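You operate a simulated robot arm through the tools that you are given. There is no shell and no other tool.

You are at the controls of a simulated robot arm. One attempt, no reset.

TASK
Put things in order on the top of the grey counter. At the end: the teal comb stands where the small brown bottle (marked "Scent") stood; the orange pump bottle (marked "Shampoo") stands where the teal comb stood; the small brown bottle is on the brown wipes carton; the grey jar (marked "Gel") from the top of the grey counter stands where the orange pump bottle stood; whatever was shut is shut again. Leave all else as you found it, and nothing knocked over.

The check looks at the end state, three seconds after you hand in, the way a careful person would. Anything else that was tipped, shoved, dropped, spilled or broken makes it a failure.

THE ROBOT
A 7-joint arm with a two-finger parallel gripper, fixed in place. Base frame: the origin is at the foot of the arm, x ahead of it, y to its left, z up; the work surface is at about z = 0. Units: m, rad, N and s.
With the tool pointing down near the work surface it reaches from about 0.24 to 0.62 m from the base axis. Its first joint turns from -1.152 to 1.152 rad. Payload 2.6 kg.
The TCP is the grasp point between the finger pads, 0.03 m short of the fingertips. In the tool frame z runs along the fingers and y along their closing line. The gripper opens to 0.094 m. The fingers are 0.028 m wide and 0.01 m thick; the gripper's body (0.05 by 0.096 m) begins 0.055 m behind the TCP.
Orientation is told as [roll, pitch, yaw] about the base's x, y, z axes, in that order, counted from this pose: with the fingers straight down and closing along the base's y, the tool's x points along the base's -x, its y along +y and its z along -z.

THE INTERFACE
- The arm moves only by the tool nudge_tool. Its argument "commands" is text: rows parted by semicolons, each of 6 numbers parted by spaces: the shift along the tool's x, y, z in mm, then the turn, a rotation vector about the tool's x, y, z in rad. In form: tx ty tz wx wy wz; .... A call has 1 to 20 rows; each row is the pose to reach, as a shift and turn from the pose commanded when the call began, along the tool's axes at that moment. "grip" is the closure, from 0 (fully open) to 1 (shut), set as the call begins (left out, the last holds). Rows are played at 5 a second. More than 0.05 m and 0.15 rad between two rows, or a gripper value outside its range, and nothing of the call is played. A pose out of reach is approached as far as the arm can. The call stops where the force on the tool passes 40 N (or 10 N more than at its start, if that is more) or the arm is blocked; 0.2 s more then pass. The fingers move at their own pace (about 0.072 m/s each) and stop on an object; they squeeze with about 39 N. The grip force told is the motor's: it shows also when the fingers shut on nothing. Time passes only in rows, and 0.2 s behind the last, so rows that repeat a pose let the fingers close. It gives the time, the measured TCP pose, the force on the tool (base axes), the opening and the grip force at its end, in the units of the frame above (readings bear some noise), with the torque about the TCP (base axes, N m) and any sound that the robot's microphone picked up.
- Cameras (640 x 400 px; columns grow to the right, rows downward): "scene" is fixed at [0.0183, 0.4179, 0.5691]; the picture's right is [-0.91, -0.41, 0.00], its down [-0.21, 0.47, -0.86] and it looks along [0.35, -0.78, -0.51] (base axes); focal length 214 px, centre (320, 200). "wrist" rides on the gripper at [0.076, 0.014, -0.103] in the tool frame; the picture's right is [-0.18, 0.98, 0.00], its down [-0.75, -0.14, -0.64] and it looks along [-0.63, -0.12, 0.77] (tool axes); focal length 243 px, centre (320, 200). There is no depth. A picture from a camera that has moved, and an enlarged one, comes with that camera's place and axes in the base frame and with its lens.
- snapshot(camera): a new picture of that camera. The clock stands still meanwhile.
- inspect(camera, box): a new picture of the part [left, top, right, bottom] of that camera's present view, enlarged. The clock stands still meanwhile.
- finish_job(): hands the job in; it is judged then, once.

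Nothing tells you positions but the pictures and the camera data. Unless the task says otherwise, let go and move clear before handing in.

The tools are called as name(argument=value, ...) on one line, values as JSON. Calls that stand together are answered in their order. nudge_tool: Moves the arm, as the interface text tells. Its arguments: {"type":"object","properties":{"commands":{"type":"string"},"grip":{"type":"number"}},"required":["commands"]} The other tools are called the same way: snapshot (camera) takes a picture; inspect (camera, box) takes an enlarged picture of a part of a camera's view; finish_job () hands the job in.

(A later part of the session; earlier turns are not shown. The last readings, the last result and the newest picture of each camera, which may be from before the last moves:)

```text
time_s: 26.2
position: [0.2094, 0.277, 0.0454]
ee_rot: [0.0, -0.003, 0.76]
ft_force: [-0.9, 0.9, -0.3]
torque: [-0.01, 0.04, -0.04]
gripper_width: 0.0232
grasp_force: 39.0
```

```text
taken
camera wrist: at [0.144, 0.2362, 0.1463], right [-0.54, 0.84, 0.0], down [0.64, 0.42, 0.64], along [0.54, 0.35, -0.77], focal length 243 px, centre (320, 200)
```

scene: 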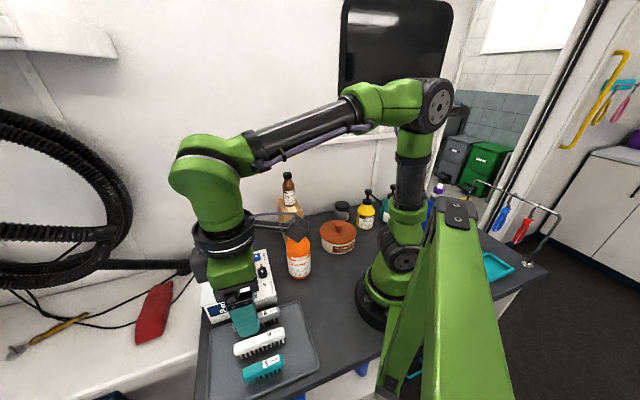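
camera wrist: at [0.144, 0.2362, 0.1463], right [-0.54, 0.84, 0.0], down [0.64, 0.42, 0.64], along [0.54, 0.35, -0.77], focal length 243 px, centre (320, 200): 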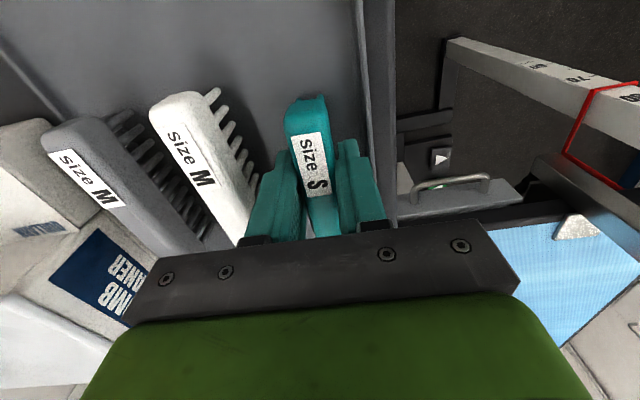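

Comb held (0.023 m thick). Lifting it straight up.

nudge_tool(commands="0 0 -8 0 0 0; 0 0 -30 0 0 0; 0 0 -75 0 0 0; 0 0 -120 0 0 0; 0 0 -165 0 0 0; 0 0 -205 0 0 0; 0 0 -205 0 0 0")

snapshot(camera="wrist")

inspect(camera="scene", box=[190, 220, 350, 400])

```text
time_s: 27.8
position: [0.2062, 0.2792, 0.2515]
ee_rot: [-0.001, -0.002, 0.76]
ft_force: [-0.7, -0.7, -0.9]
torque: [0.0, 0.02, 0.0]
gripper_width: 0.0232
grasp_force: 39.3
```

```text
taken
camera wrist: at [0.1412, 0.2379, 0.3519], right [-0.54, 0.84, 0.0], down [0.64, 0.42, 0.64], along [0.54, 0.35, -0.77], focal length 243 px, centre (320, 200)
```

wrist: 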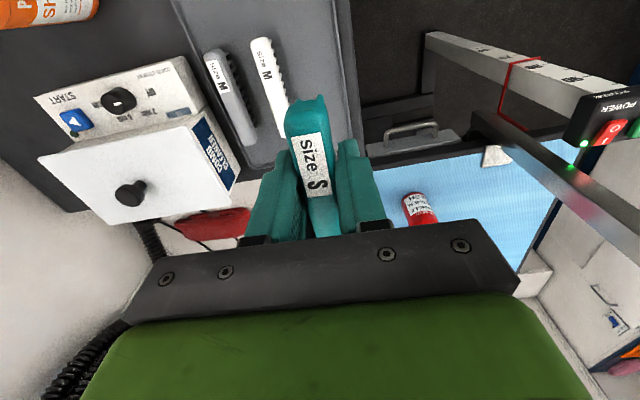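

```text
2.22 times, centred on (270, 310) of scene
camera zoom: at [0.0183, 0.4179, 0.5691], right [-0.91, -0.41, 0.0], down [-0.21, 0.47, -0.86], along [0.35, -0.78, -0.51], focal length 477 px, centre (431, -44)
```

zoom: 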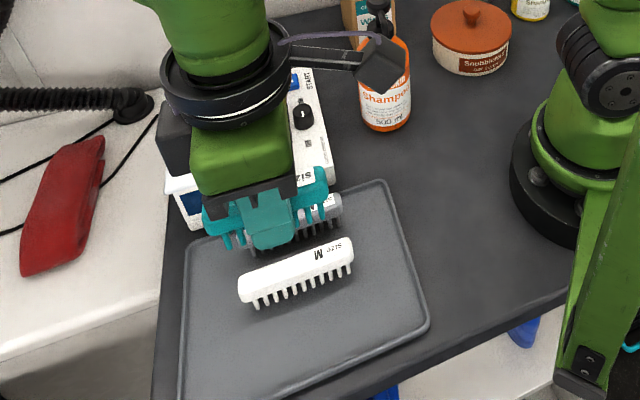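

The comb is free of the tray, other combs untouched. Now I carry it at height to the scent bottle's former spot.

nudge_tool(commands="-2 -39 0 0 0 0; -4 -78 0 0 0 0; -6 -116 0 0 0 0; -9 -155 0 0 0 0; -11 -194 0 0 0 0; -13 -233 0 0 0 0; -15 -272 0 0 0 0; -17 -311 0 0 0 0; -19 -349 0 0 0 0; -22 -388 0 0 0 0; -24 -427 0 0 0 0; -24 -427 0 0 0 0")

snapshot(camera="wrist")

inspect(camera="scene", box=[170, 120, 330, 290])

```text
time_s: 30.4
position: [0.5205, -0.0174, 0.252]
ee_rot: [-0.001, -0.001, 0.759]
ft_force: [-0.3, -0.3, -1.2]
torque: [0.01, 0.02, -0.02]
gripper_width: 0.0229
grasp_force: 38.9
```

```text
taken
camera wrist: at [0.4553, -0.0585, 0.3527], right [-0.54, 0.84, 0.0], down [0.64, 0.42, 0.64], along [0.54, 0.35, -0.77], focal length 243 px, centre (320, 200)
```

wrist: 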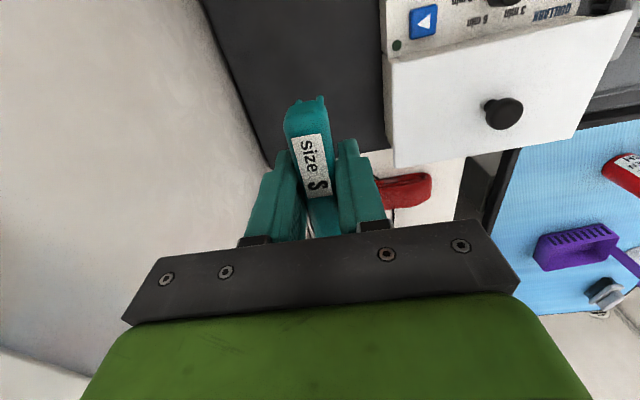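

```text
2.35 times, centred on (250, 205) of scene
camera zoom: at [0.0183, 0.4179, 0.5691], right [-0.91, -0.41, 0.0], down [-0.21, 0.47, -0.86], along [0.35, -0.78, -0.51], focal length 505 px, centre (485, 188)
```

zoom: 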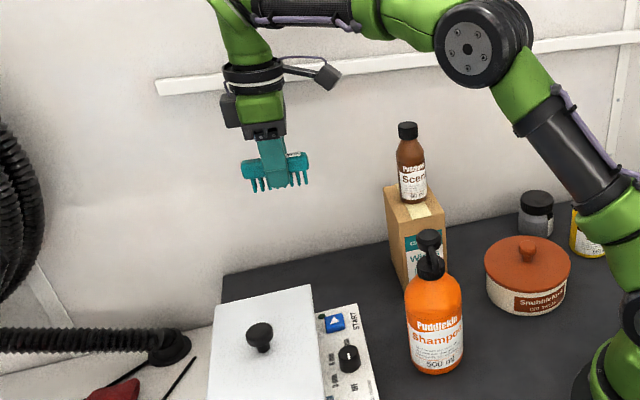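

The comb is above the target; 3.5 mm sideways correction, then down to just above the counter.

nudge_tool(commands="0 3.5 40 0 0 0; 0 3.5 80 0 0 0; 0 3.5 120 0 0 0; 0 3.5 160 0 0 0; 0 3.5 185 0 0 0; 0 3.5 195 0 0 0; 0 3.5 195 0 0 0")

snapshot(camera="wrist")

inspect(camera="scene", box=[180, 190, 300, 290])

```text
time_s: 32.0
position: [0.5195, -0.0122, 0.0553]
ee_rot: [0.001, -0.003, 0.759]
ft_force: [1.4, 0.4, -0.3]
torque: [0.02, 0.02, 0.0]
gripper_width: 0.0232
grasp_force: 39.2
```

```text
taken
camera wrist: at [0.4536, -0.0542, 0.157], right [-0.54, 0.84, 0.0], down [0.64, 0.42, 0.64], along [0.54, 0.35, -0.77], focal length 243 px, centre (320, 200)
```

wrist: 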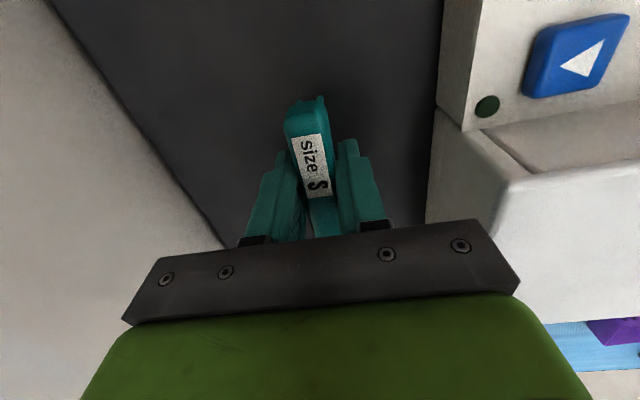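

```text
4.00 times, centred on (240, 240) of scene
camera zoom: at [0.0183, 0.4179, 0.5691], right [-0.91, -0.41, 0.0], down [-0.21, 0.47, -0.86], along [0.35, -0.78, -0.51], focal length 858 px, centre (640, 40)
```

zoom: 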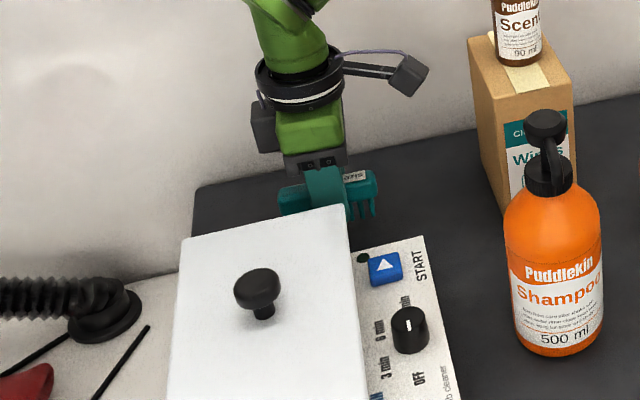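

About a centimetre to go. Creeping down.

nudge_tool(commands="0 0 3 0 0 0; 0 0 6 0 0 0; 0 0 8 0 0 0; 0 0 8 0 0 0")

```text
time_s: 33.0
position: [0.5178, -0.0124, 0.0453]
ee_rot: [0.0, -0.001, 0.758]
ft_force: [0.3, -0.2, -0.8]
torque: [-0.01, 0.0, 0.01]
gripper_width: 0.0233
grasp_force: 38.9
```

nudge_tool(commands="0 0 1 0 0 0; 0 0 2 0 0 0; 0 0 3 0 0 0; 0 0 3 0 0 0")

```text
time_s: 34.0
position: [0.5174, -0.0124, 0.0435]
ee_rot: [0.001, -0.001, 0.761]
ft_force: [0.2, -0.4, -0.7]
torque: [-0.01, 0.01, -0.01]
gripper_width: 0.0231
grasp_force: 38.7
```

nudge_tool(commands="0 0 1 0 0 0; 0 0 2 0 0 0; 0 0 2 0 0 0")

```text
time_s: 34.8
position: [0.5187, -0.0137, 0.0412]
ee_rot: [-0.001, -0.002, 0.758]
ft_force: [-0.2, 0.8, 1.5]
torque: [0.01, 0.02, -0.03]
gripper_width: 0.023
grasp_force: 38.6
```

A light contact seems to show. One more millimetre to confirm.

nudge_tool(commands="0 0 1 0 0 0; 0 0 1 0 0 0")

inspect(camera="scene", box=[220, 200, 300, 270])

```text
time_s: 35.4
position: [0.5173, -0.0123, 0.0404]
ee_rot: [0.0, -0.002, 0.76]
ft_force: [-0.5, 0.7, -0.3]
torque: [-0.01, -0.01, -0.02]
gripper_width: 0.0232
grasp_force: 39.1
```

```text
5.71 times, centred on (260, 235) of scene
camera zoom: at [0.0183, 0.4179, 0.5691], right [-0.91, -0.41, 0.0], down [-0.21, 0.47, -0.86], along [0.35, -0.78, -0.51], focal length 1226 px, centre (663, 0)
```

zoom: 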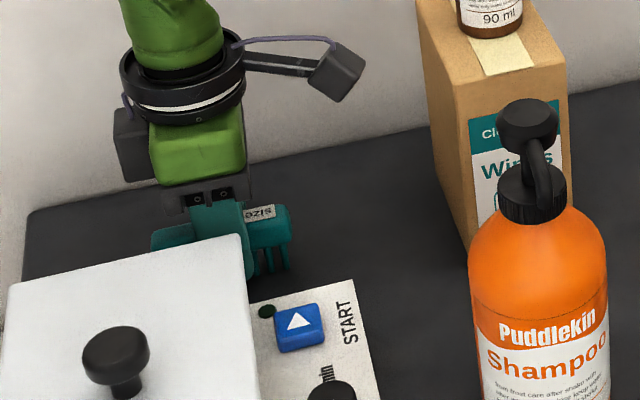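

No firm contact yet; continuing by 1 mm steps.

nudge_tool(commands="0 0 1 0 0 0; 0 0 1 0 0 0; 0 0 1 0 0 0")

nudge_tool(commands="0 0 1 0 0 0; 0 0 1 0 0 0; 0 0 1 0 0 0")

```text
time_s: 36.2
position: [0.518, -0.0126, 0.0389]
ee_rot: [-0.003, -0.004, 0.76]
ft_force: [-1.9, -0.7, 6.8]
torque: [-0.03, 0.06, 0.03]
gripper_width: 0.023
grasp_force: 39.6
```

```text
time_s: 37.0
position: [0.5194, -0.0126, 0.04]
ee_rot: [-0.002, -0.006, 0.758]
ft_force: [-5.3, -0.5, 25.7]
torque: [-0.09, 0.28, -0.04]
gripper_width: 0.0233
grasp_force: 38.2
```

Firmly on the counter now (26 N). I ease back a millimetre, then release.

nudge_tool(commands="0 0 -1.2 0 0 0; 0 0 -1.2 0 0 0")

nudge_tool(commands="0 0 0 0 0 0; 0 0 0 0 0 0; 0 0 0 0 0 0; 0 0 0 0 0 0", grip=0.45)

snapshot(camera="wrist")

inspect(camera="scene", box=[220, 200, 300, 270])

```text
time_s: 37.6
position: [0.5184, -0.012, 0.0398]
ee_rot: [-0.004, -0.003, 0.762]
ft_force: [4.4, -0.2, 16.5]
torque: [-0.02, -0.2, -0.02]
gripper_width: 0.023
grasp_force: 39.1
```

```text
time_s: 38.6
position: [0.5174, -0.0124, 0.0405]
ee_rot: [-0.001, -0.003, 0.758]
ft_force: [0.0, 0.1, -0.7]
torque: [0.02, -0.01, -0.02]
gripper_width: 0.0517
grasp_force: 0.0
```

```text
taken
camera wrist: at [0.4529, -0.0539, 0.1412], right [-0.54, 0.84, 0.0], down [0.64, 0.42, 0.64], along [0.54, 0.35, -0.77], focal length 243 px, centre (320, 200)
```

wrist: 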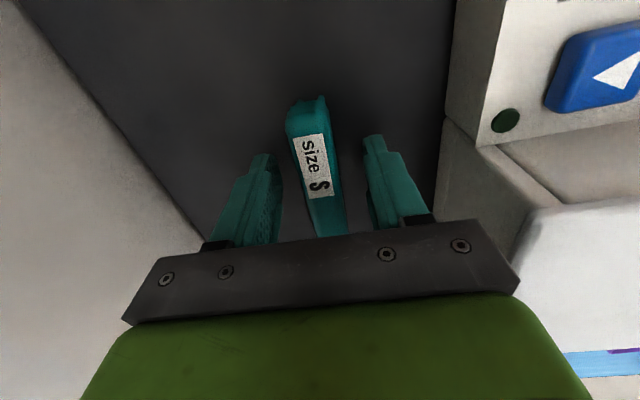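

```text
5.71 times, centred on (260, 235) of scene
camera zoom: at [0.0183, 0.4179, 0.5691], right [-0.91, -0.41, 0.0], down [-0.21, 0.47, -0.86], along [0.35, -0.78, -0.51], focal length 1226 px, centre (663, 0)
```

zoom: 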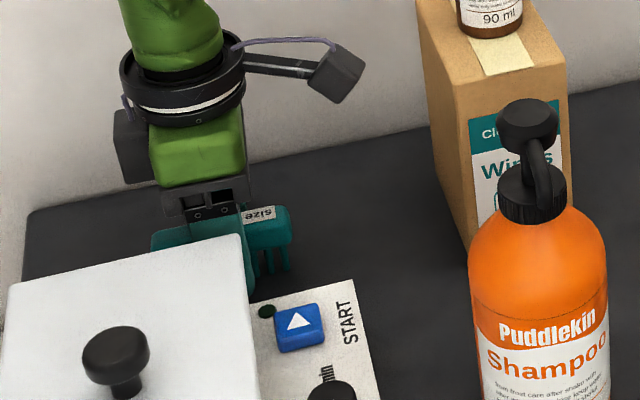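

The comb stands. Rising clear of it and checking.

nudge_tool(commands="0 0 -10 0 0 0; 0 0 -40 0 0 0; 0 0 -85 0 0 0; 0 0 -130 0 0 0; 0 0 -175 0 0 0; 0 0 -220 0 0 0; 0 0 -260 0 0 0; 0 0 -260 0 0 0")

snapshot(camera="wrist")

snapshot(camera="scene")

```text
time_s: 40.4
position: [0.5185, -0.0125, 0.2995]
ee_rot: [0.0, -0.001, 0.759]
ft_force: [0.6, 0.0, 0.2]
torque: [0.02, 0.0, -0.04]
gripper_width: 0.0516
grasp_force: 0.1
```

```text
taken
camera wrist: at [0.4533, -0.0546, 0.4006], right [-0.54, 0.84, 0.0], down [0.64, 0.42, 0.64], along [0.54, 0.35, -0.77], focal length 243 px, centre (320, 200)
```

wrist: 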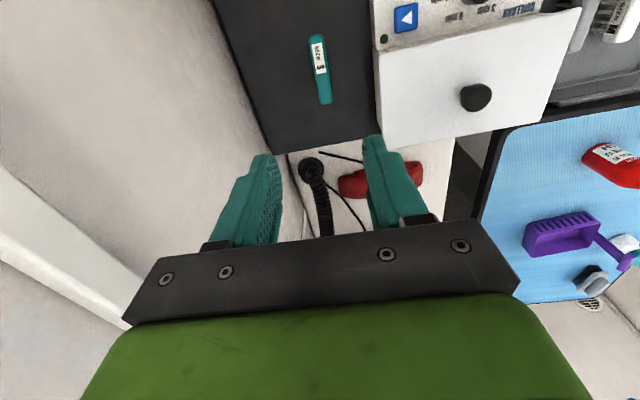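

```text
taken
```

scene: 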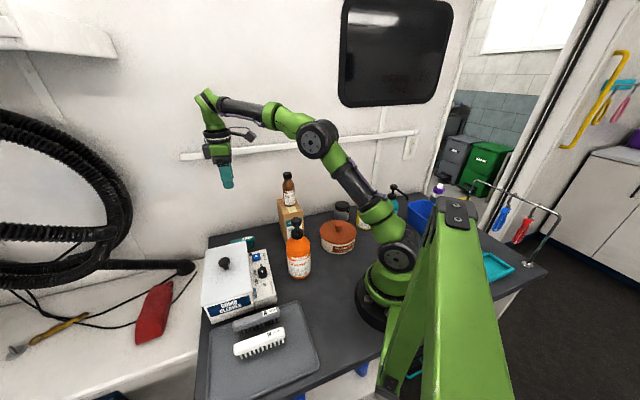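

Comb done. Now I study the freed spot on the tray and the orange bottle from the scene camera.

inspect(camera="scene", box=[200, 300, 330, 400])

inspect(camera="scene", box=[265, 210, 335, 290])

```text
4.00 times, centred on (265, 350) of scene
camera zoom: at [0.0183, 0.4179, 0.5691], right [-0.91, -0.41, 0.0], down [-0.21, 0.47, -0.86], along [0.35, -0.78, -0.51], focal length 858 px, centre (540, -400)
```

zoom: 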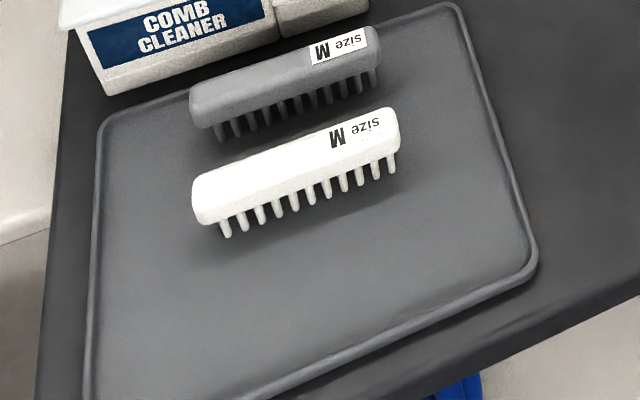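

```text
5.00 times, centred on (300, 250) of scene
camera zoom: at [0.0183, 0.4179, 0.5691], right [-0.91, -0.41, 0.0], down [-0.21, 0.47, -0.86], along [0.35, -0.78, -0.51], focal length 1072 px, centre (420, -50)
```

zoom: 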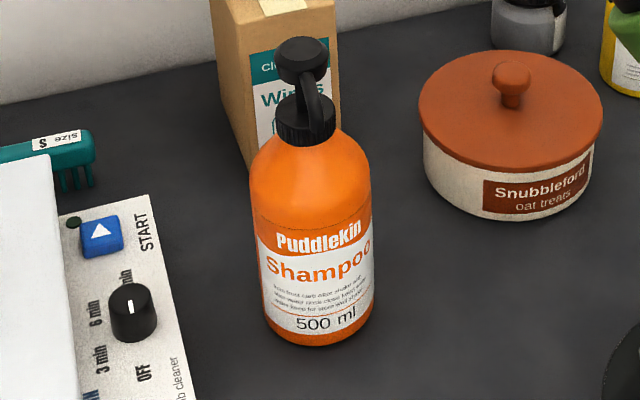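

inspect(camera="scene", box=[255, 340, 315, 390])

inspect(camera="scene", box=[280, 250, 320, 285])

```text
8.00 times, centred on (285, 365) of scene
camera zoom: at [0.0183, 0.4179, 0.5691], right [-0.91, -0.41, 0.0], down [-0.21, 0.47, -0.86], along [0.35, -0.78, -0.51], focal length 1716 px, centre (600, -1120)
```

zoom: 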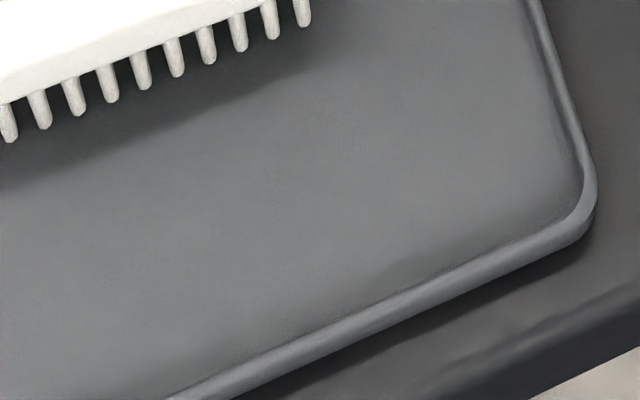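

```text
11.43 times, centred on (300, 268) of scene
camera zoom: at [0.0183, 0.4179, 0.5691], right [-0.91, -0.41, 0.0], down [-0.21, 0.47, -0.86], along [0.35, -0.78, -0.51], focal length 2451 px, centre (549, -571)
```

zoom: 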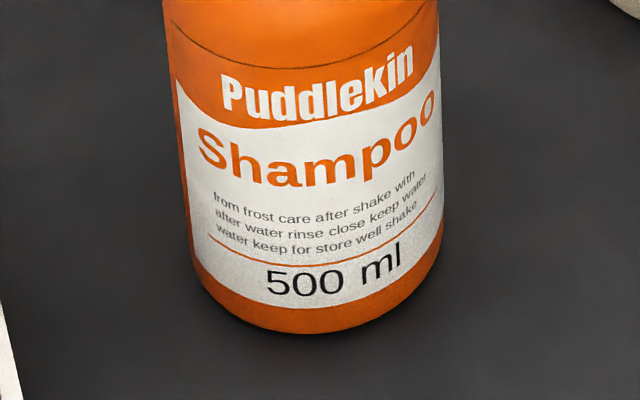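

The tray's rim lies close to the comb's old spot, so I need to know whether the bottle fits between rim and white comb. I'll put the wrist camera nearly overhead the empty spot, picture axes aligned with the tray.

nudge_tool(commands="-2 42 0 0 0 -0.02; -4 84 0 0 0 -0.04; -5 126 0 0 0 -0.06; -7 168 0 0 0 -0.08; -9 211 0 0 0 -0.1; -11 253 0 0 0 -0.12; -13 295 0 0 0 -0.15; -14 337 0 0 0 -0.17; -16 379 0 0 0 -0.19; -18 421 0 0 0 -0.208; -18 421 40 0 0 -0.208; -18 421 80 0 0 -0.208; -18 421 120 0 0 -0.208; -18 421 150 0 0 -0.208; -18 421 150 0 0 -0.208", grip=0.45)

snapshot(camera="wrist")

inspect(camera="wrist", box=[180, 0, 460, 150])

```text
time_s: 43.6
position: [0.2403, 0.3034, 0.1491]
ee_rot: [0.0, -0.003, 0.966]
ft_force: [0.1, 0.5, -0.5]
torque: [0.02, 0.0, 0.03]
gripper_width: 0.0517
grasp_force: 0.1
```

```text
taken
camera wrist: at [0.1854, 0.2505, 0.25], right [-0.7, 0.71, 0.0], down [0.54, 0.54, 0.64], along [0.46, 0.45, -0.77], focal length 243 px, centre (320, 200)
```

wrist: 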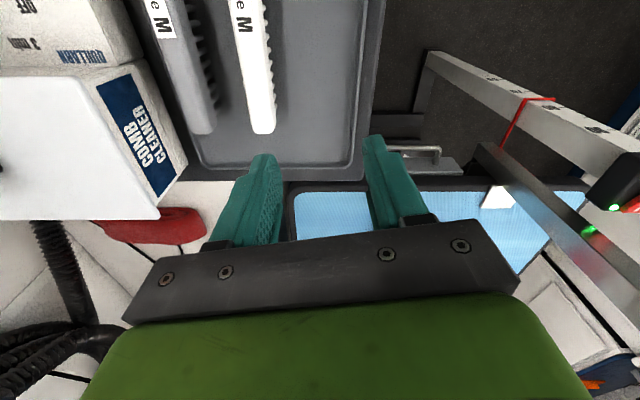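

```text
2.29 times, centred on (320, 75) of wrist
camera zoom: at [0.1854, 0.2505, 0.25], right [-0.7, 0.71, 0.0], down [0.54, 0.54, 0.64], along [0.46, 0.45, -0.77], focal length 555 px, centre (320, 486)
```

zoom: 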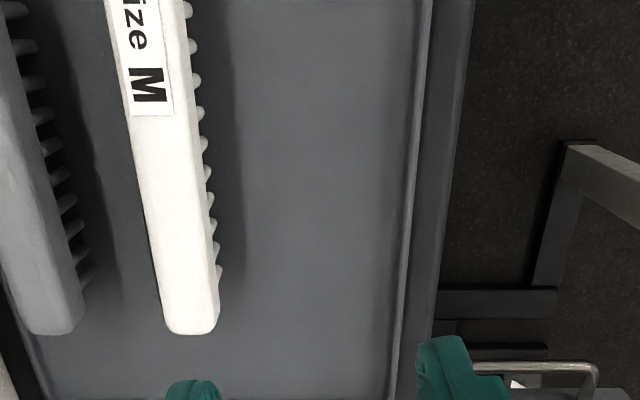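

inspect(camera="wrist", box=[330, 30, 400, 110])

inspect(camera="wrist", box=[230, 10, 310, 110])

```text
5.00 times, centred on (365, 70) of wrist
camera zoom: at [0.1854, 0.2505, 0.25], right [-0.7, 0.71, 0.0], down [0.54, 0.54, 0.64], along [0.46, 0.45, -0.77], focal length 1213 px, centre (95, 850)
```

zoom: 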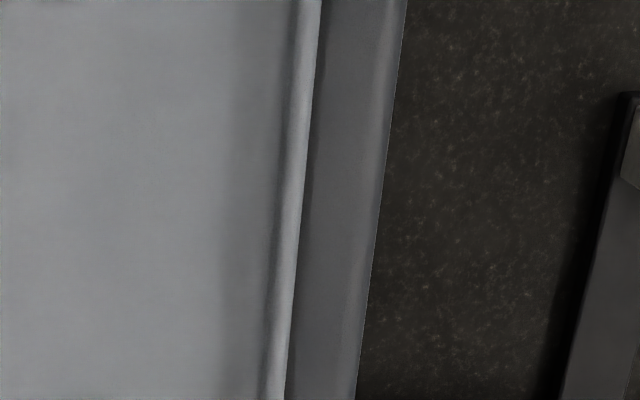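

```text
4.00 times, centred on (270, 60) of wrist
camera zoom: at [0.1854, 0.2505, 0.25], right [-0.7, 0.71, 0.0], down [0.54, 0.54, 0.64], along [0.46, 0.45, -0.77], focal length 970 px, centre (520, 760)
```

zoom: 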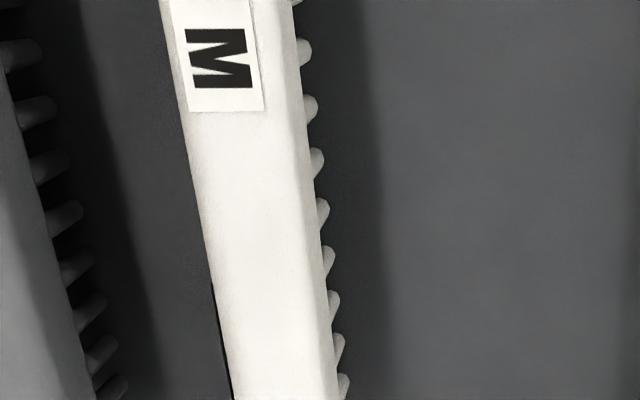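

The gap between the white comb's side (n ≈ -0.005) and the rim (n ≈ -0.079) is about 73–75 mm, almost exactly the bottle's diameter, so it will need a careful placement. I'll now look closely at the orange bottle and its pump, planning a vertical grip on the collar.

nudge_tool(commands="17 -16 -30 0 0 0.134; 35 -32 -60 0 0 0.269; 52 -48 -90 0 0 0.404; 70 -63 -120 0 0 0.538; 87 -79 -150 0 0 0.673; 105 -95 -181 0 0 0.808; 122 -111 -181 0 0 0.942; 139 -127 -181 0 0 1.077; 157 -143 -181 0 0 1.211; 174 -158 -181 0 0 1.346; 192 -174 -181 0 0 1.481; 209 -190 -181 0 0 1.615; 226 -206 -181 0 0 1.75; 226 -206 -181 0 0 1.75", grip=0)

snapshot(camera="wrist")

snapshot(camera="scene")

```text
time_s: 46.6
position: [0.2821, 0.0012, 0.3298]
ee_rot: [0.002, 0.001, -0.786]
ft_force: [-0.6, 0.1, 0.0]
torque: [0.01, -0.01, -0.03]
gripper_width: 0.0941
grasp_force: 0.1
```

```text
taken
camera wrist: at [0.2379, 0.066, 0.4322], right [0.82, 0.57, 0.0], down [0.43, -0.63, 0.64], along [0.36, -0.53, -0.77], focal length 243 px, centre (320, 200)
```

wrist: 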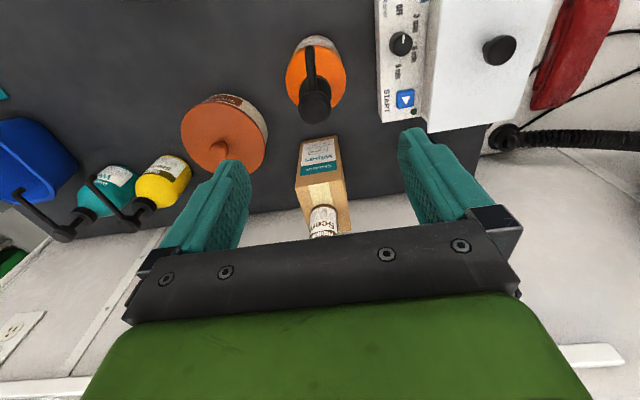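

```text
taken
```

scene: 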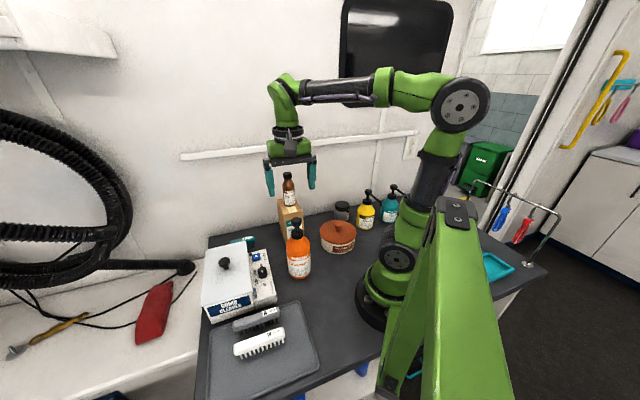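

inspect(camera="wrist", box=[250, 20, 380, 130])

inspect(camera="scene", box=[275, 210, 325, 250])

inspect(camera="wrist", box=[0, 80, 280, 250])

```text
3.64 times, centred on (315, 75) of wrist
camera zoom: at [0.2379, 0.066, 0.4322], right [0.82, 0.57, 0.0], down [0.43, -0.63, 0.64], along [0.36, -0.53, -0.77], focal length 882 px, centre (338, 654)
```

zoom: 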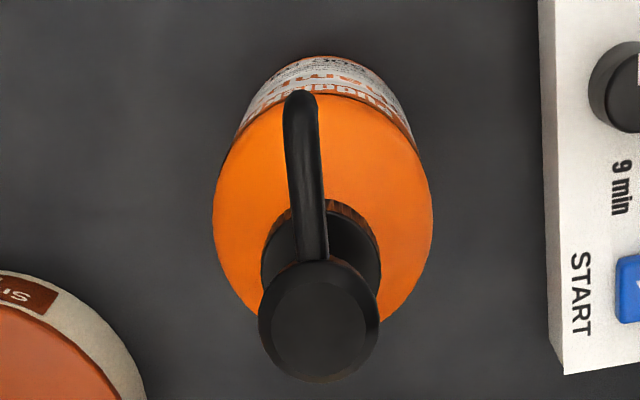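

```text
10.00 times, centred on (300, 230) of scene
camera zoom: at [0.0183, 0.4179, 0.5691], right [-0.91, -0.41, 0.0], down [-0.21, 0.47, -0.86], along [0.35, -0.78, -0.51], focal length 2145 px, centre (520, -100)
```

zoom: 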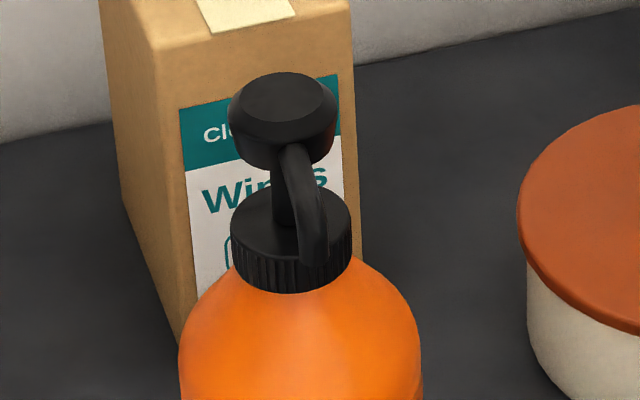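

```text
2.29 times, centred on (140, 165) of wrist
camera zoom: at [0.2379, 0.066, 0.4322], right [0.82, 0.57, 0.0], down [0.43, -0.63, 0.64], along [0.36, -0.53, -0.77], focal length 555 px, centre (731, 280)
```

zoom: 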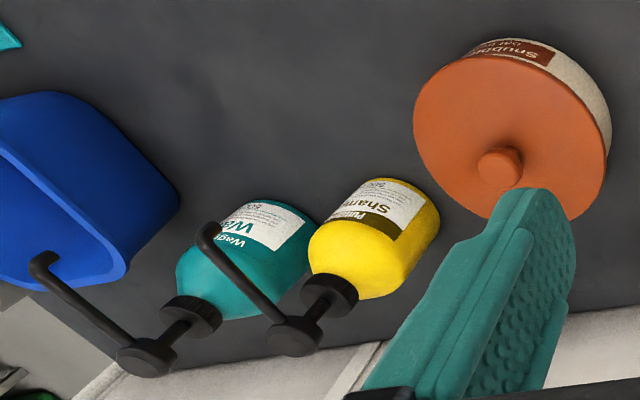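

The orange bottle's axis is at about (0.277, 0.0015); its collar spans z ≈ 0.155–0.171 (diameter ≈ 0.035) and the pump head tops out at 0.215 with the spout pointing to the counter's front. I align over it and lower part of the way with fingers on either side.

nudge_tool(commands="3 -4 0 0 0 0; 3 -4 30 0 0 0; 3 -4 60 0 0 0; 3 -4 85 0 0 0; 3 -4 85 0 0 0")

snapshot(camera="wrist")

inspect(camera="scene", box=[250, 170, 350, 260])

```text
time_s: 47.8
position: [0.2762, 0.0003, 0.2448]
ee_rot: [0.004, 0.0, -0.784]
ft_force: [-0.3, 0.1, -0.9]
torque: [0.01, 0.01, 0.04]
gripper_width: 0.094
grasp_force: 0.1
```

```text
taken
camera wrist: at [0.2318, 0.0656, 0.347], right [0.82, 0.57, 0.0], down [0.43, -0.63, 0.64], along [0.37, -0.53, -0.77], focal length 243 px, centre (320, 200)
```

wrist: 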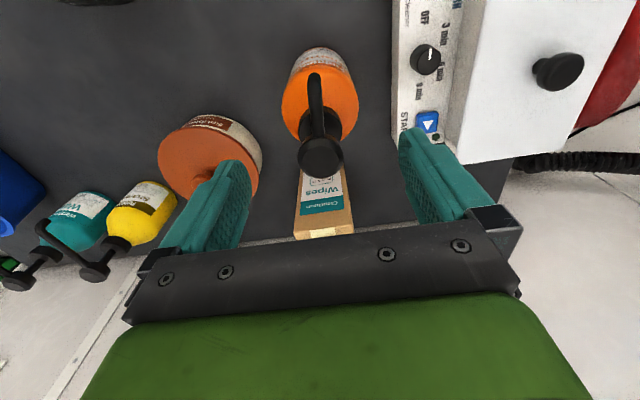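

```text
4.44 times, centred on (300, 215) of scene
camera zoom: at [0.0183, 0.4179, 0.5691], right [-0.91, -0.41, 0.0], down [-0.21, 0.47, -0.86], along [0.35, -0.78, -0.51], focal length 953 px, centre (409, 133)
```

zoom: 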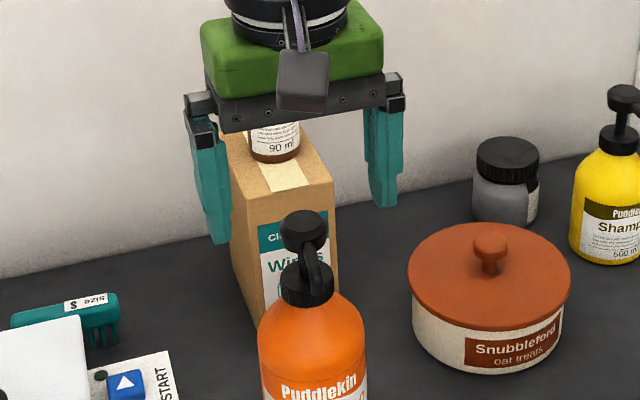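

Perfectly aligned over the pump. Descending to collar level.

nudge_tool(commands="0 0 20 0 0 0; 0 0 40 0 0 0; 0 0 52 0 0 0; 0 0 57 0 0 0; 0 0 57 0 0 0")

snapshot(camera="wrist")

inspect(camera="scene", box=[260, 190, 340, 260])

```text
time_s: 49.0
position: [0.2767, 0.0021, 0.1869]
ee_rot: [0.0, 0.0, -0.782]
ft_force: [0.8, -0.3, -0.7]
torque: [0.01, -0.06, 0.01]
gripper_width: 0.094
grasp_force: 0.0
```

```text
taken
camera wrist: at [0.2324, 0.0671, 0.2888], right [0.82, 0.57, 0.0], down [0.43, -0.63, 0.64], along [0.37, -0.53, -0.77], focal length 243 px, centre (320, 200)
```

wrist: 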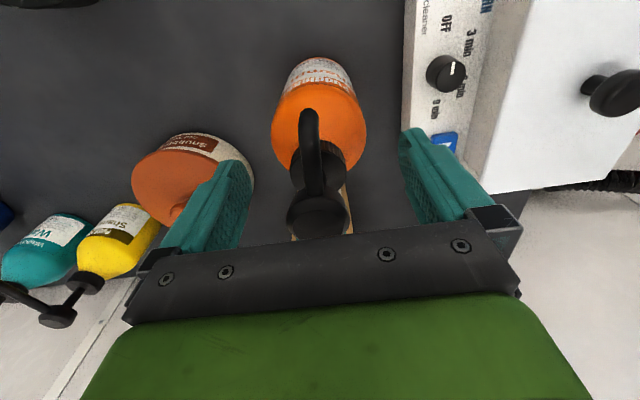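

```text
5.71 times, centred on (300, 225) of scene
camera zoom: at [0.0183, 0.4179, 0.5691], right [-0.91, -0.41, 0.0], down [-0.21, 0.47, -0.86], along [0.35, -0.78, -0.51], focal length 1226 px, centre (434, 57)
```

zoom: 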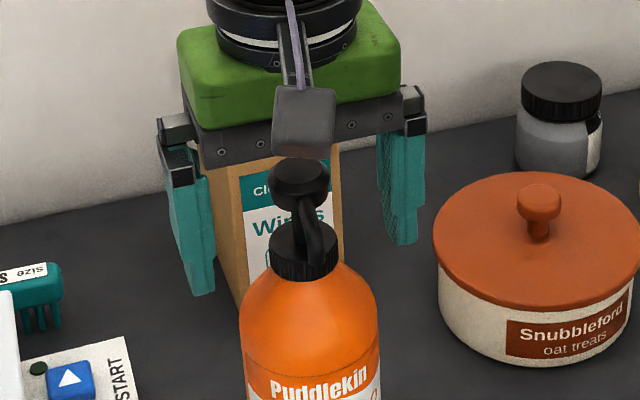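

The fingertips are level with the collar's lower rim. Closing on the collar.

nudge_tool(commands="0 0 0 0 0 0; 0 0 0 0 0 0; 0 0 0 0 0 0; 0 0 0 0 0 0; 0 0 0 0 0 0", grip=1)

inspect(camera="scene", box=[260, 190, 340, 260])

snapshot(camera="wrist")

```text
time_s: 50.2
position: [0.2763, 0.0036, 0.1874]
ee_rot: [0.001, -0.001, -0.783]
ft_force: [-1.2, -0.8, -0.2]
torque: [-0.06, 0.13, 0.0]
gripper_width: 0.0344
grasp_force: 38.8
```

```text
5.71 times, centred on (300, 225) of scene
camera zoom: at [0.0183, 0.4179, 0.5691], right [-0.91, -0.41, 0.0], down [-0.21, 0.47, -0.86], along [0.35, -0.78, -0.51], focal length 1226 px, centre (434, 57)
```

zoom: 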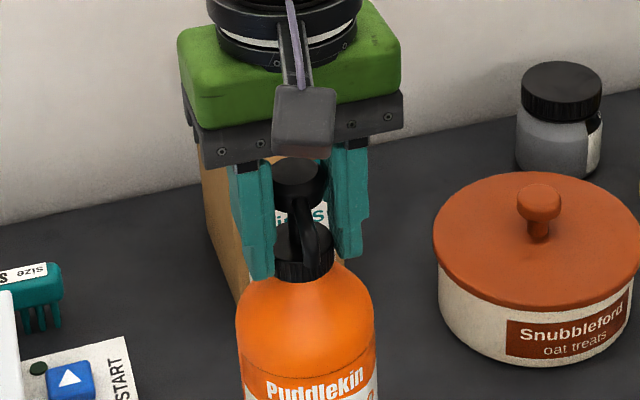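

```text
taken
camera wrist: at [0.2324, 0.067, 0.289], right [0.82, 0.57, 0.0], down [0.43, -0.63, 0.64], along [0.36, -0.53, -0.77], focal length 243 px, centre (320, 200)
```

wrist: 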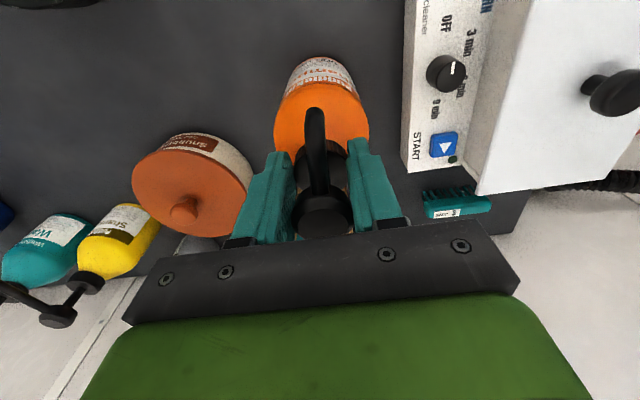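

The collar is gripped (0.034 m). Lifting slowly, a little at first.

nudge_tool(commands="0 0 -3 0 0 0; 0 0 -8 0 0 0; 0 0 -15 0 0 0; 0 0 -15 0 0 0")

inspect(camera="scene", box=[250, 190, 350, 290])

```text
time_s: 51.2
position: [0.2782, 0.0018, 0.2013]
ee_rot: [0.002, -0.001, -0.782]
ft_force: [-0.5, -0.1, -5.5]
torque: [0.01, 0.04, 0.0]
gripper_width: 0.0342
grasp_force: 38.8
```

```text
4.00 times, centred on (300, 240) of scene
camera zoom: at [0.0183, 0.4179, 0.5691], right [-0.91, -0.41, 0.0], down [-0.21, 0.47, -0.86], along [0.35, -0.78, -0.51], focal length 858 px, centre (400, 40)
```

zoom: 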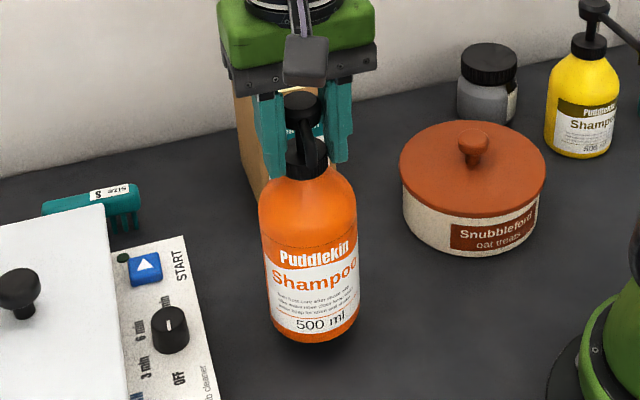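

The bottle hangs freely (about 5.5 N). Raising it well clear of everything.

nudge_tool(commands="0 0 -20 0 0 0; 0 0 -45 0 0 0; 0 0 -75 0 0 0; 0 0 -105 0 0 0; 0 0 -130 0 0 0; 0 0 -145 0 0 0; 0 0 -145 0 0 0")

snapshot(camera="wrist")

snapshot(camera="scene")

```text
time_s: 52.8
position: [0.2759, -0.0018, 0.3497]
ee_rot: [0.001, -0.001, -0.783]
ft_force: [0.5, -0.5, -5.5]
torque: [0.01, 0.05, -0.02]
gripper_width: 0.0343
grasp_force: 39.0
```

```text
taken
camera wrist: at [0.2325, 0.0638, 0.4513], right [0.82, 0.57, 0.0], down [0.43, -0.63, 0.64], along [0.36, -0.53, -0.77], focal length 243 px, centre (320, 200)
```

wrist: 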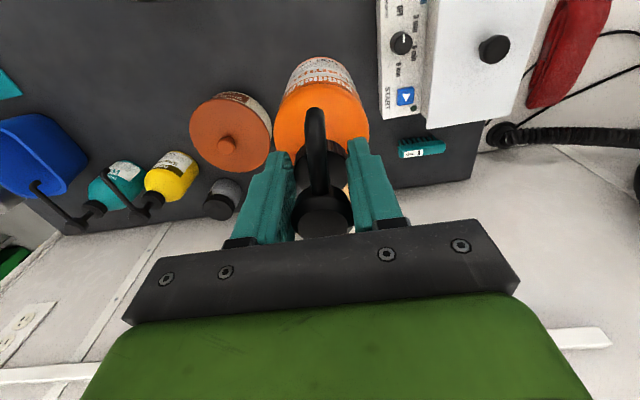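

```text
taken
```

scene: 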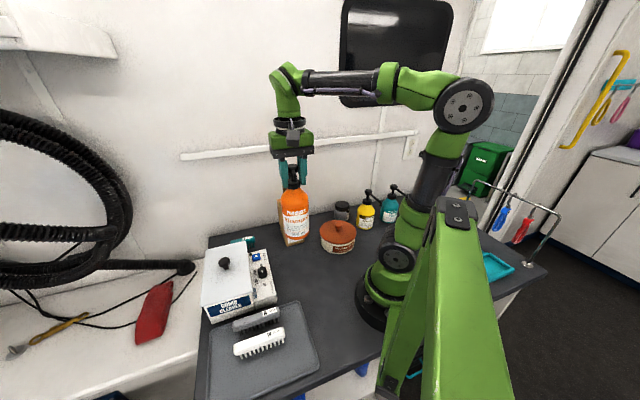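

Held well. Carrying it slowly to above the tray, turning the tool so the picture lines up with the tray.

nudge_tool(commands="8 5 0 0 0 -0.06; 24 14 0 0 0 -0.18; 41 24 0 0 0 -0.31; 58 34 0 0 0 -0.44; 75 44 0 0 0 -0.57; 92 54 0 0 0 -0.7; 110 64 0 0 0 -0.83; 127 75 0 0 0 -0.96; 145 85 0 0 0 -1.09; 163 96 0 0 0 -1.22; 181 106 0 0 0 -1.35; 199 117 0 0 0 -1.48; 217 127 0 0 0 -1.6; 230 135 0 0 0 -1.69; 238 140 0 0 0 -1.75; 238 140 0 0 0 -1.75; 238 140 0 0 0 -1.75")

snapshot(camera="wrist")

snapshot(camera="scene")

```text
time_s: 56.4
position: [0.2074, 0.2675, 0.3475]
ee_rot: [-0.002, -0.002, 0.967]
ft_force: [0.6, -0.3, -5.4]
torque: [-0.04, 0.01, 0.0]
gripper_width: 0.0341
grasp_force: 38.9
```

```text
taken
camera wrist: at [0.1528, 0.2142, 0.4493], right [-0.71, 0.71, 0.0], down [0.54, 0.54, 0.64], along [0.46, 0.45, -0.77], focal length 243 px, centre (320, 200)
```

wrist: 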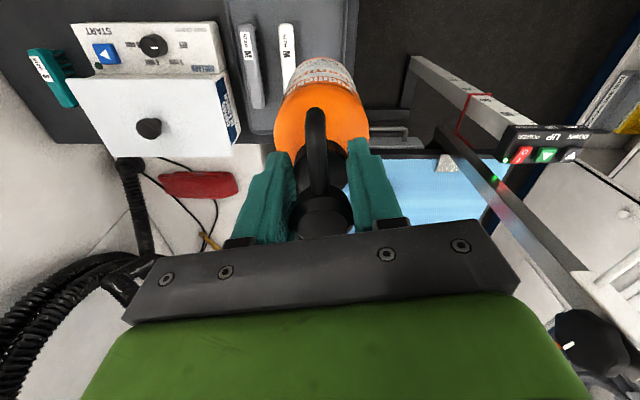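

```text
taken
```

scene: 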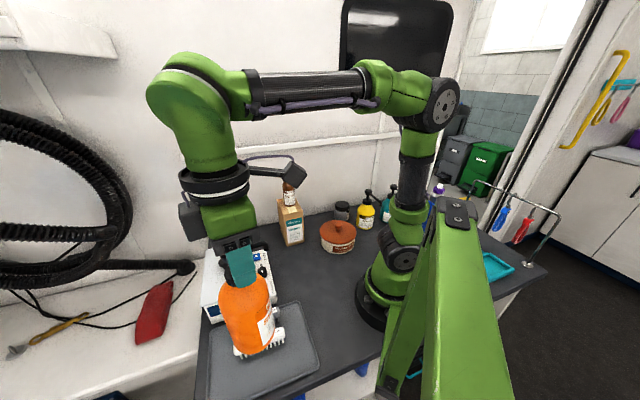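

On target. Lowering to a few centimetres above the combs and checking alignment.

nudge_tool(commands="0 0 15 0 0 0; 0 0 40 0 0 0; 0 0 65 0 0 0; 0 0 85 0 0 0; 0 0 95 0 0 0; 0 0 95 0 0 0")

snapshot(camera="wrist")

inspect(camera="wrist", box=[220, 0, 420, 150])

inspect(camera="scene", box=[190, 240, 340, 400])

```text
time_s: 57.8
position: [0.2076, 0.268, 0.2533]
ee_rot: [0.001, -0.002, 0.966]
ft_force: [0.4, -0.5, -4.5]
torque: [-0.01, -0.03, 0.02]
gripper_width: 0.0343
grasp_force: 38.7
```

```text
taken
camera wrist: at [0.1518, 0.2138, 0.3558], right [-0.7, 0.71, 0.0], down [0.54, 0.54, 0.64], along [0.46, 0.45, -0.77], focal length 243 px, centre (320, 200)
```

wrist: 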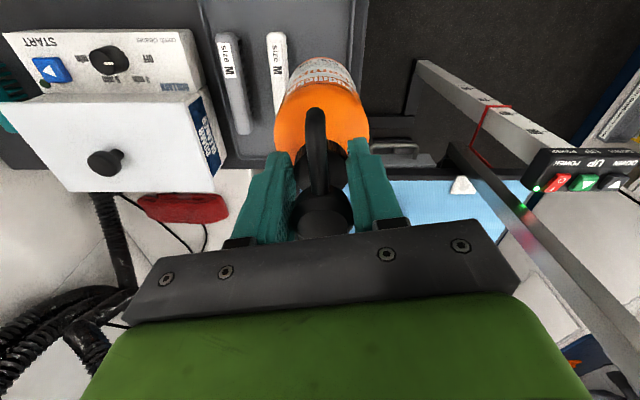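

```text
2.67 times, centred on (320, 75) of wrist
camera zoom: at [0.1518, 0.2138, 0.3558], right [-0.7, 0.71, 0.0], down [0.54, 0.54, 0.64], along [0.46, 0.45, -0.77], focal length 647 px, centre (320, 533)
```

zoom: 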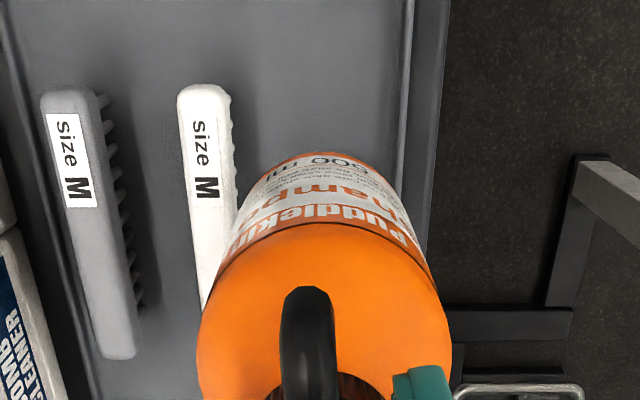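

```text
2.50 times, centred on (265, 320) of scene
camera zoom: at [0.0183, 0.4179, 0.5691], right [-0.91, -0.41, 0.0], down [-0.21, 0.47, -0.86], along [0.35, -0.78, -0.51], focal length 536 px, centre (458, -100)
```

zoom: 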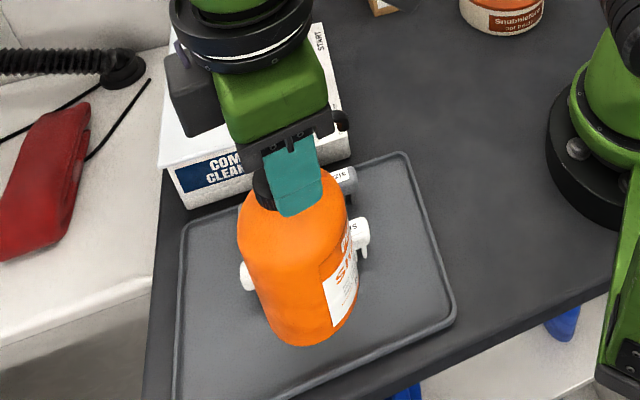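

inspect(camera="wrist", box=[270, 30, 370, 120])

inspect(camera="wrist", box=[320, 0, 380, 60])

inspect(camera="wrist", box=[255, 25, 315, 85])

```text
4.44 times, centred on (320, 75) of wrist
camera zoom: at [0.1518, 0.2138, 0.3558], right [-0.7, 0.71, 0.0], down [0.54, 0.54, 0.64], along [0.46, 0.45, -0.77], focal length 1078 px, centre (320, 756)
```

zoom: 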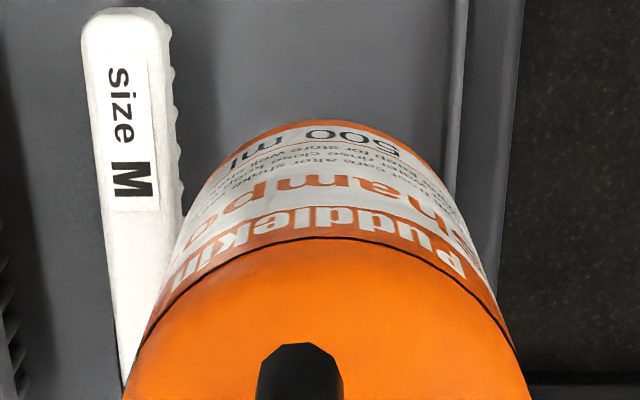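

```text
6.67 times, centred on (350, 30) of wrist
camera zoom: at [0.1518, 0.2138, 0.3558], right [-0.7, 0.71, 0.0], down [0.54, 0.54, 0.64], along [0.46, 0.45, -0.77], focal length 1618 px, centre (120, 1333)
```

zoom: 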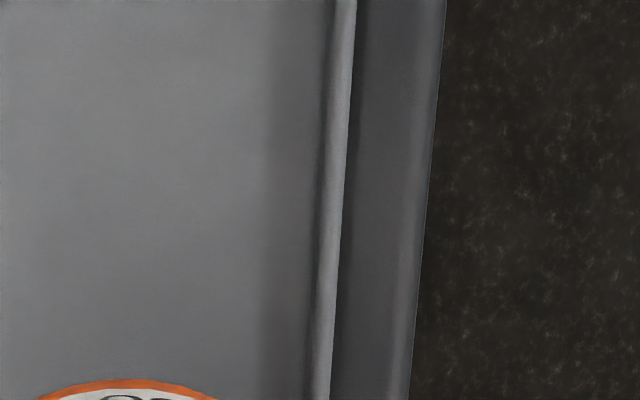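

```text
6.67 times, centred on (285, 55) of wrist
camera zoom: at [0.1518, 0.2138, 0.3558], right [-0.7, 0.71, 0.0], down [0.54, 0.54, 0.64], along [0.46, 0.45, -0.77], focal length 1618 px, centre (553, 1167)
```

zoom: 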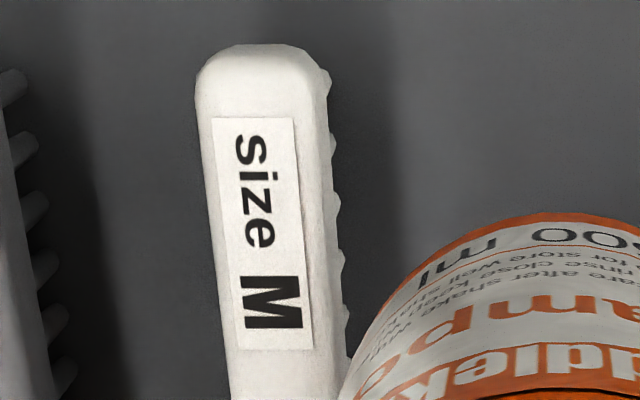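

In the picture the gap's middle is about 2.7 mm to the white comb's side of the bottle's axis, and the bottle (≈70 mm) should just fit. I shift that much and lower 20 mm, then check again.

nudge_tool(commands="0 -1.5 0 0 0 0; 0 -2.7 0 0 0 0; 0 -2.7 8 0 0 0; 0 -2.7 16 0 0 0; 0 -2.7 22 0 0 0; 0 -2.7 22 0 0 0; 0 -2.7 22 0 0 0")

inspect(camera="wrist", box=[260, 0, 390, 120])

inspect(camera="scene", box=[210, 270, 330, 390])

```text
time_s: 59.4
position: [0.2096, 0.267, 0.232]
ee_rot: [0.0, -0.002, 0.967]
ft_force: [1.0, -1.4, -4.8]
torque: [0.02, 0.06, -0.02]
gripper_width: 0.0341
grasp_force: 39.2
```

```text
3.33 times, centred on (325, 60) of wrist
camera zoom: at [0.1548, 0.2125, 0.3333], right [-0.7, 0.71, 0.0], down [0.54, 0.54, 0.64], along [0.46, 0.45, -0.77], focal length 809 px, centre (303, 667)
```

zoom: 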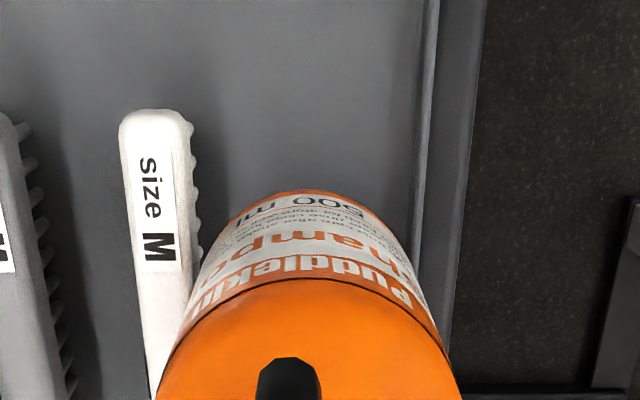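

```text
3.33 times, centred on (270, 330) of scene
camera zoom: at [0.0183, 0.4179, 0.5691], right [-0.91, -0.41, 0.0], down [-0.21, 0.47, -0.86], along [0.35, -0.78, -0.51], focal length 715 px, centre (487, -233)
```

zoom: 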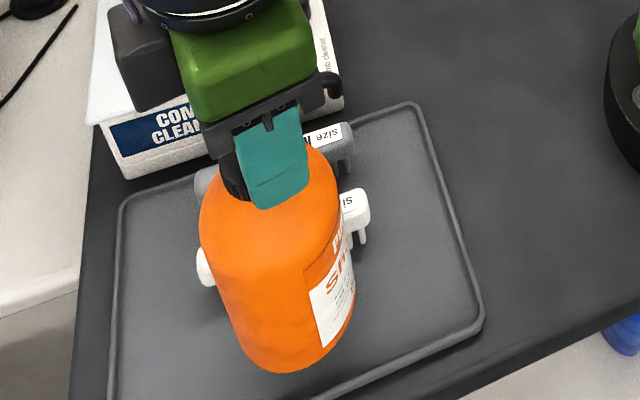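

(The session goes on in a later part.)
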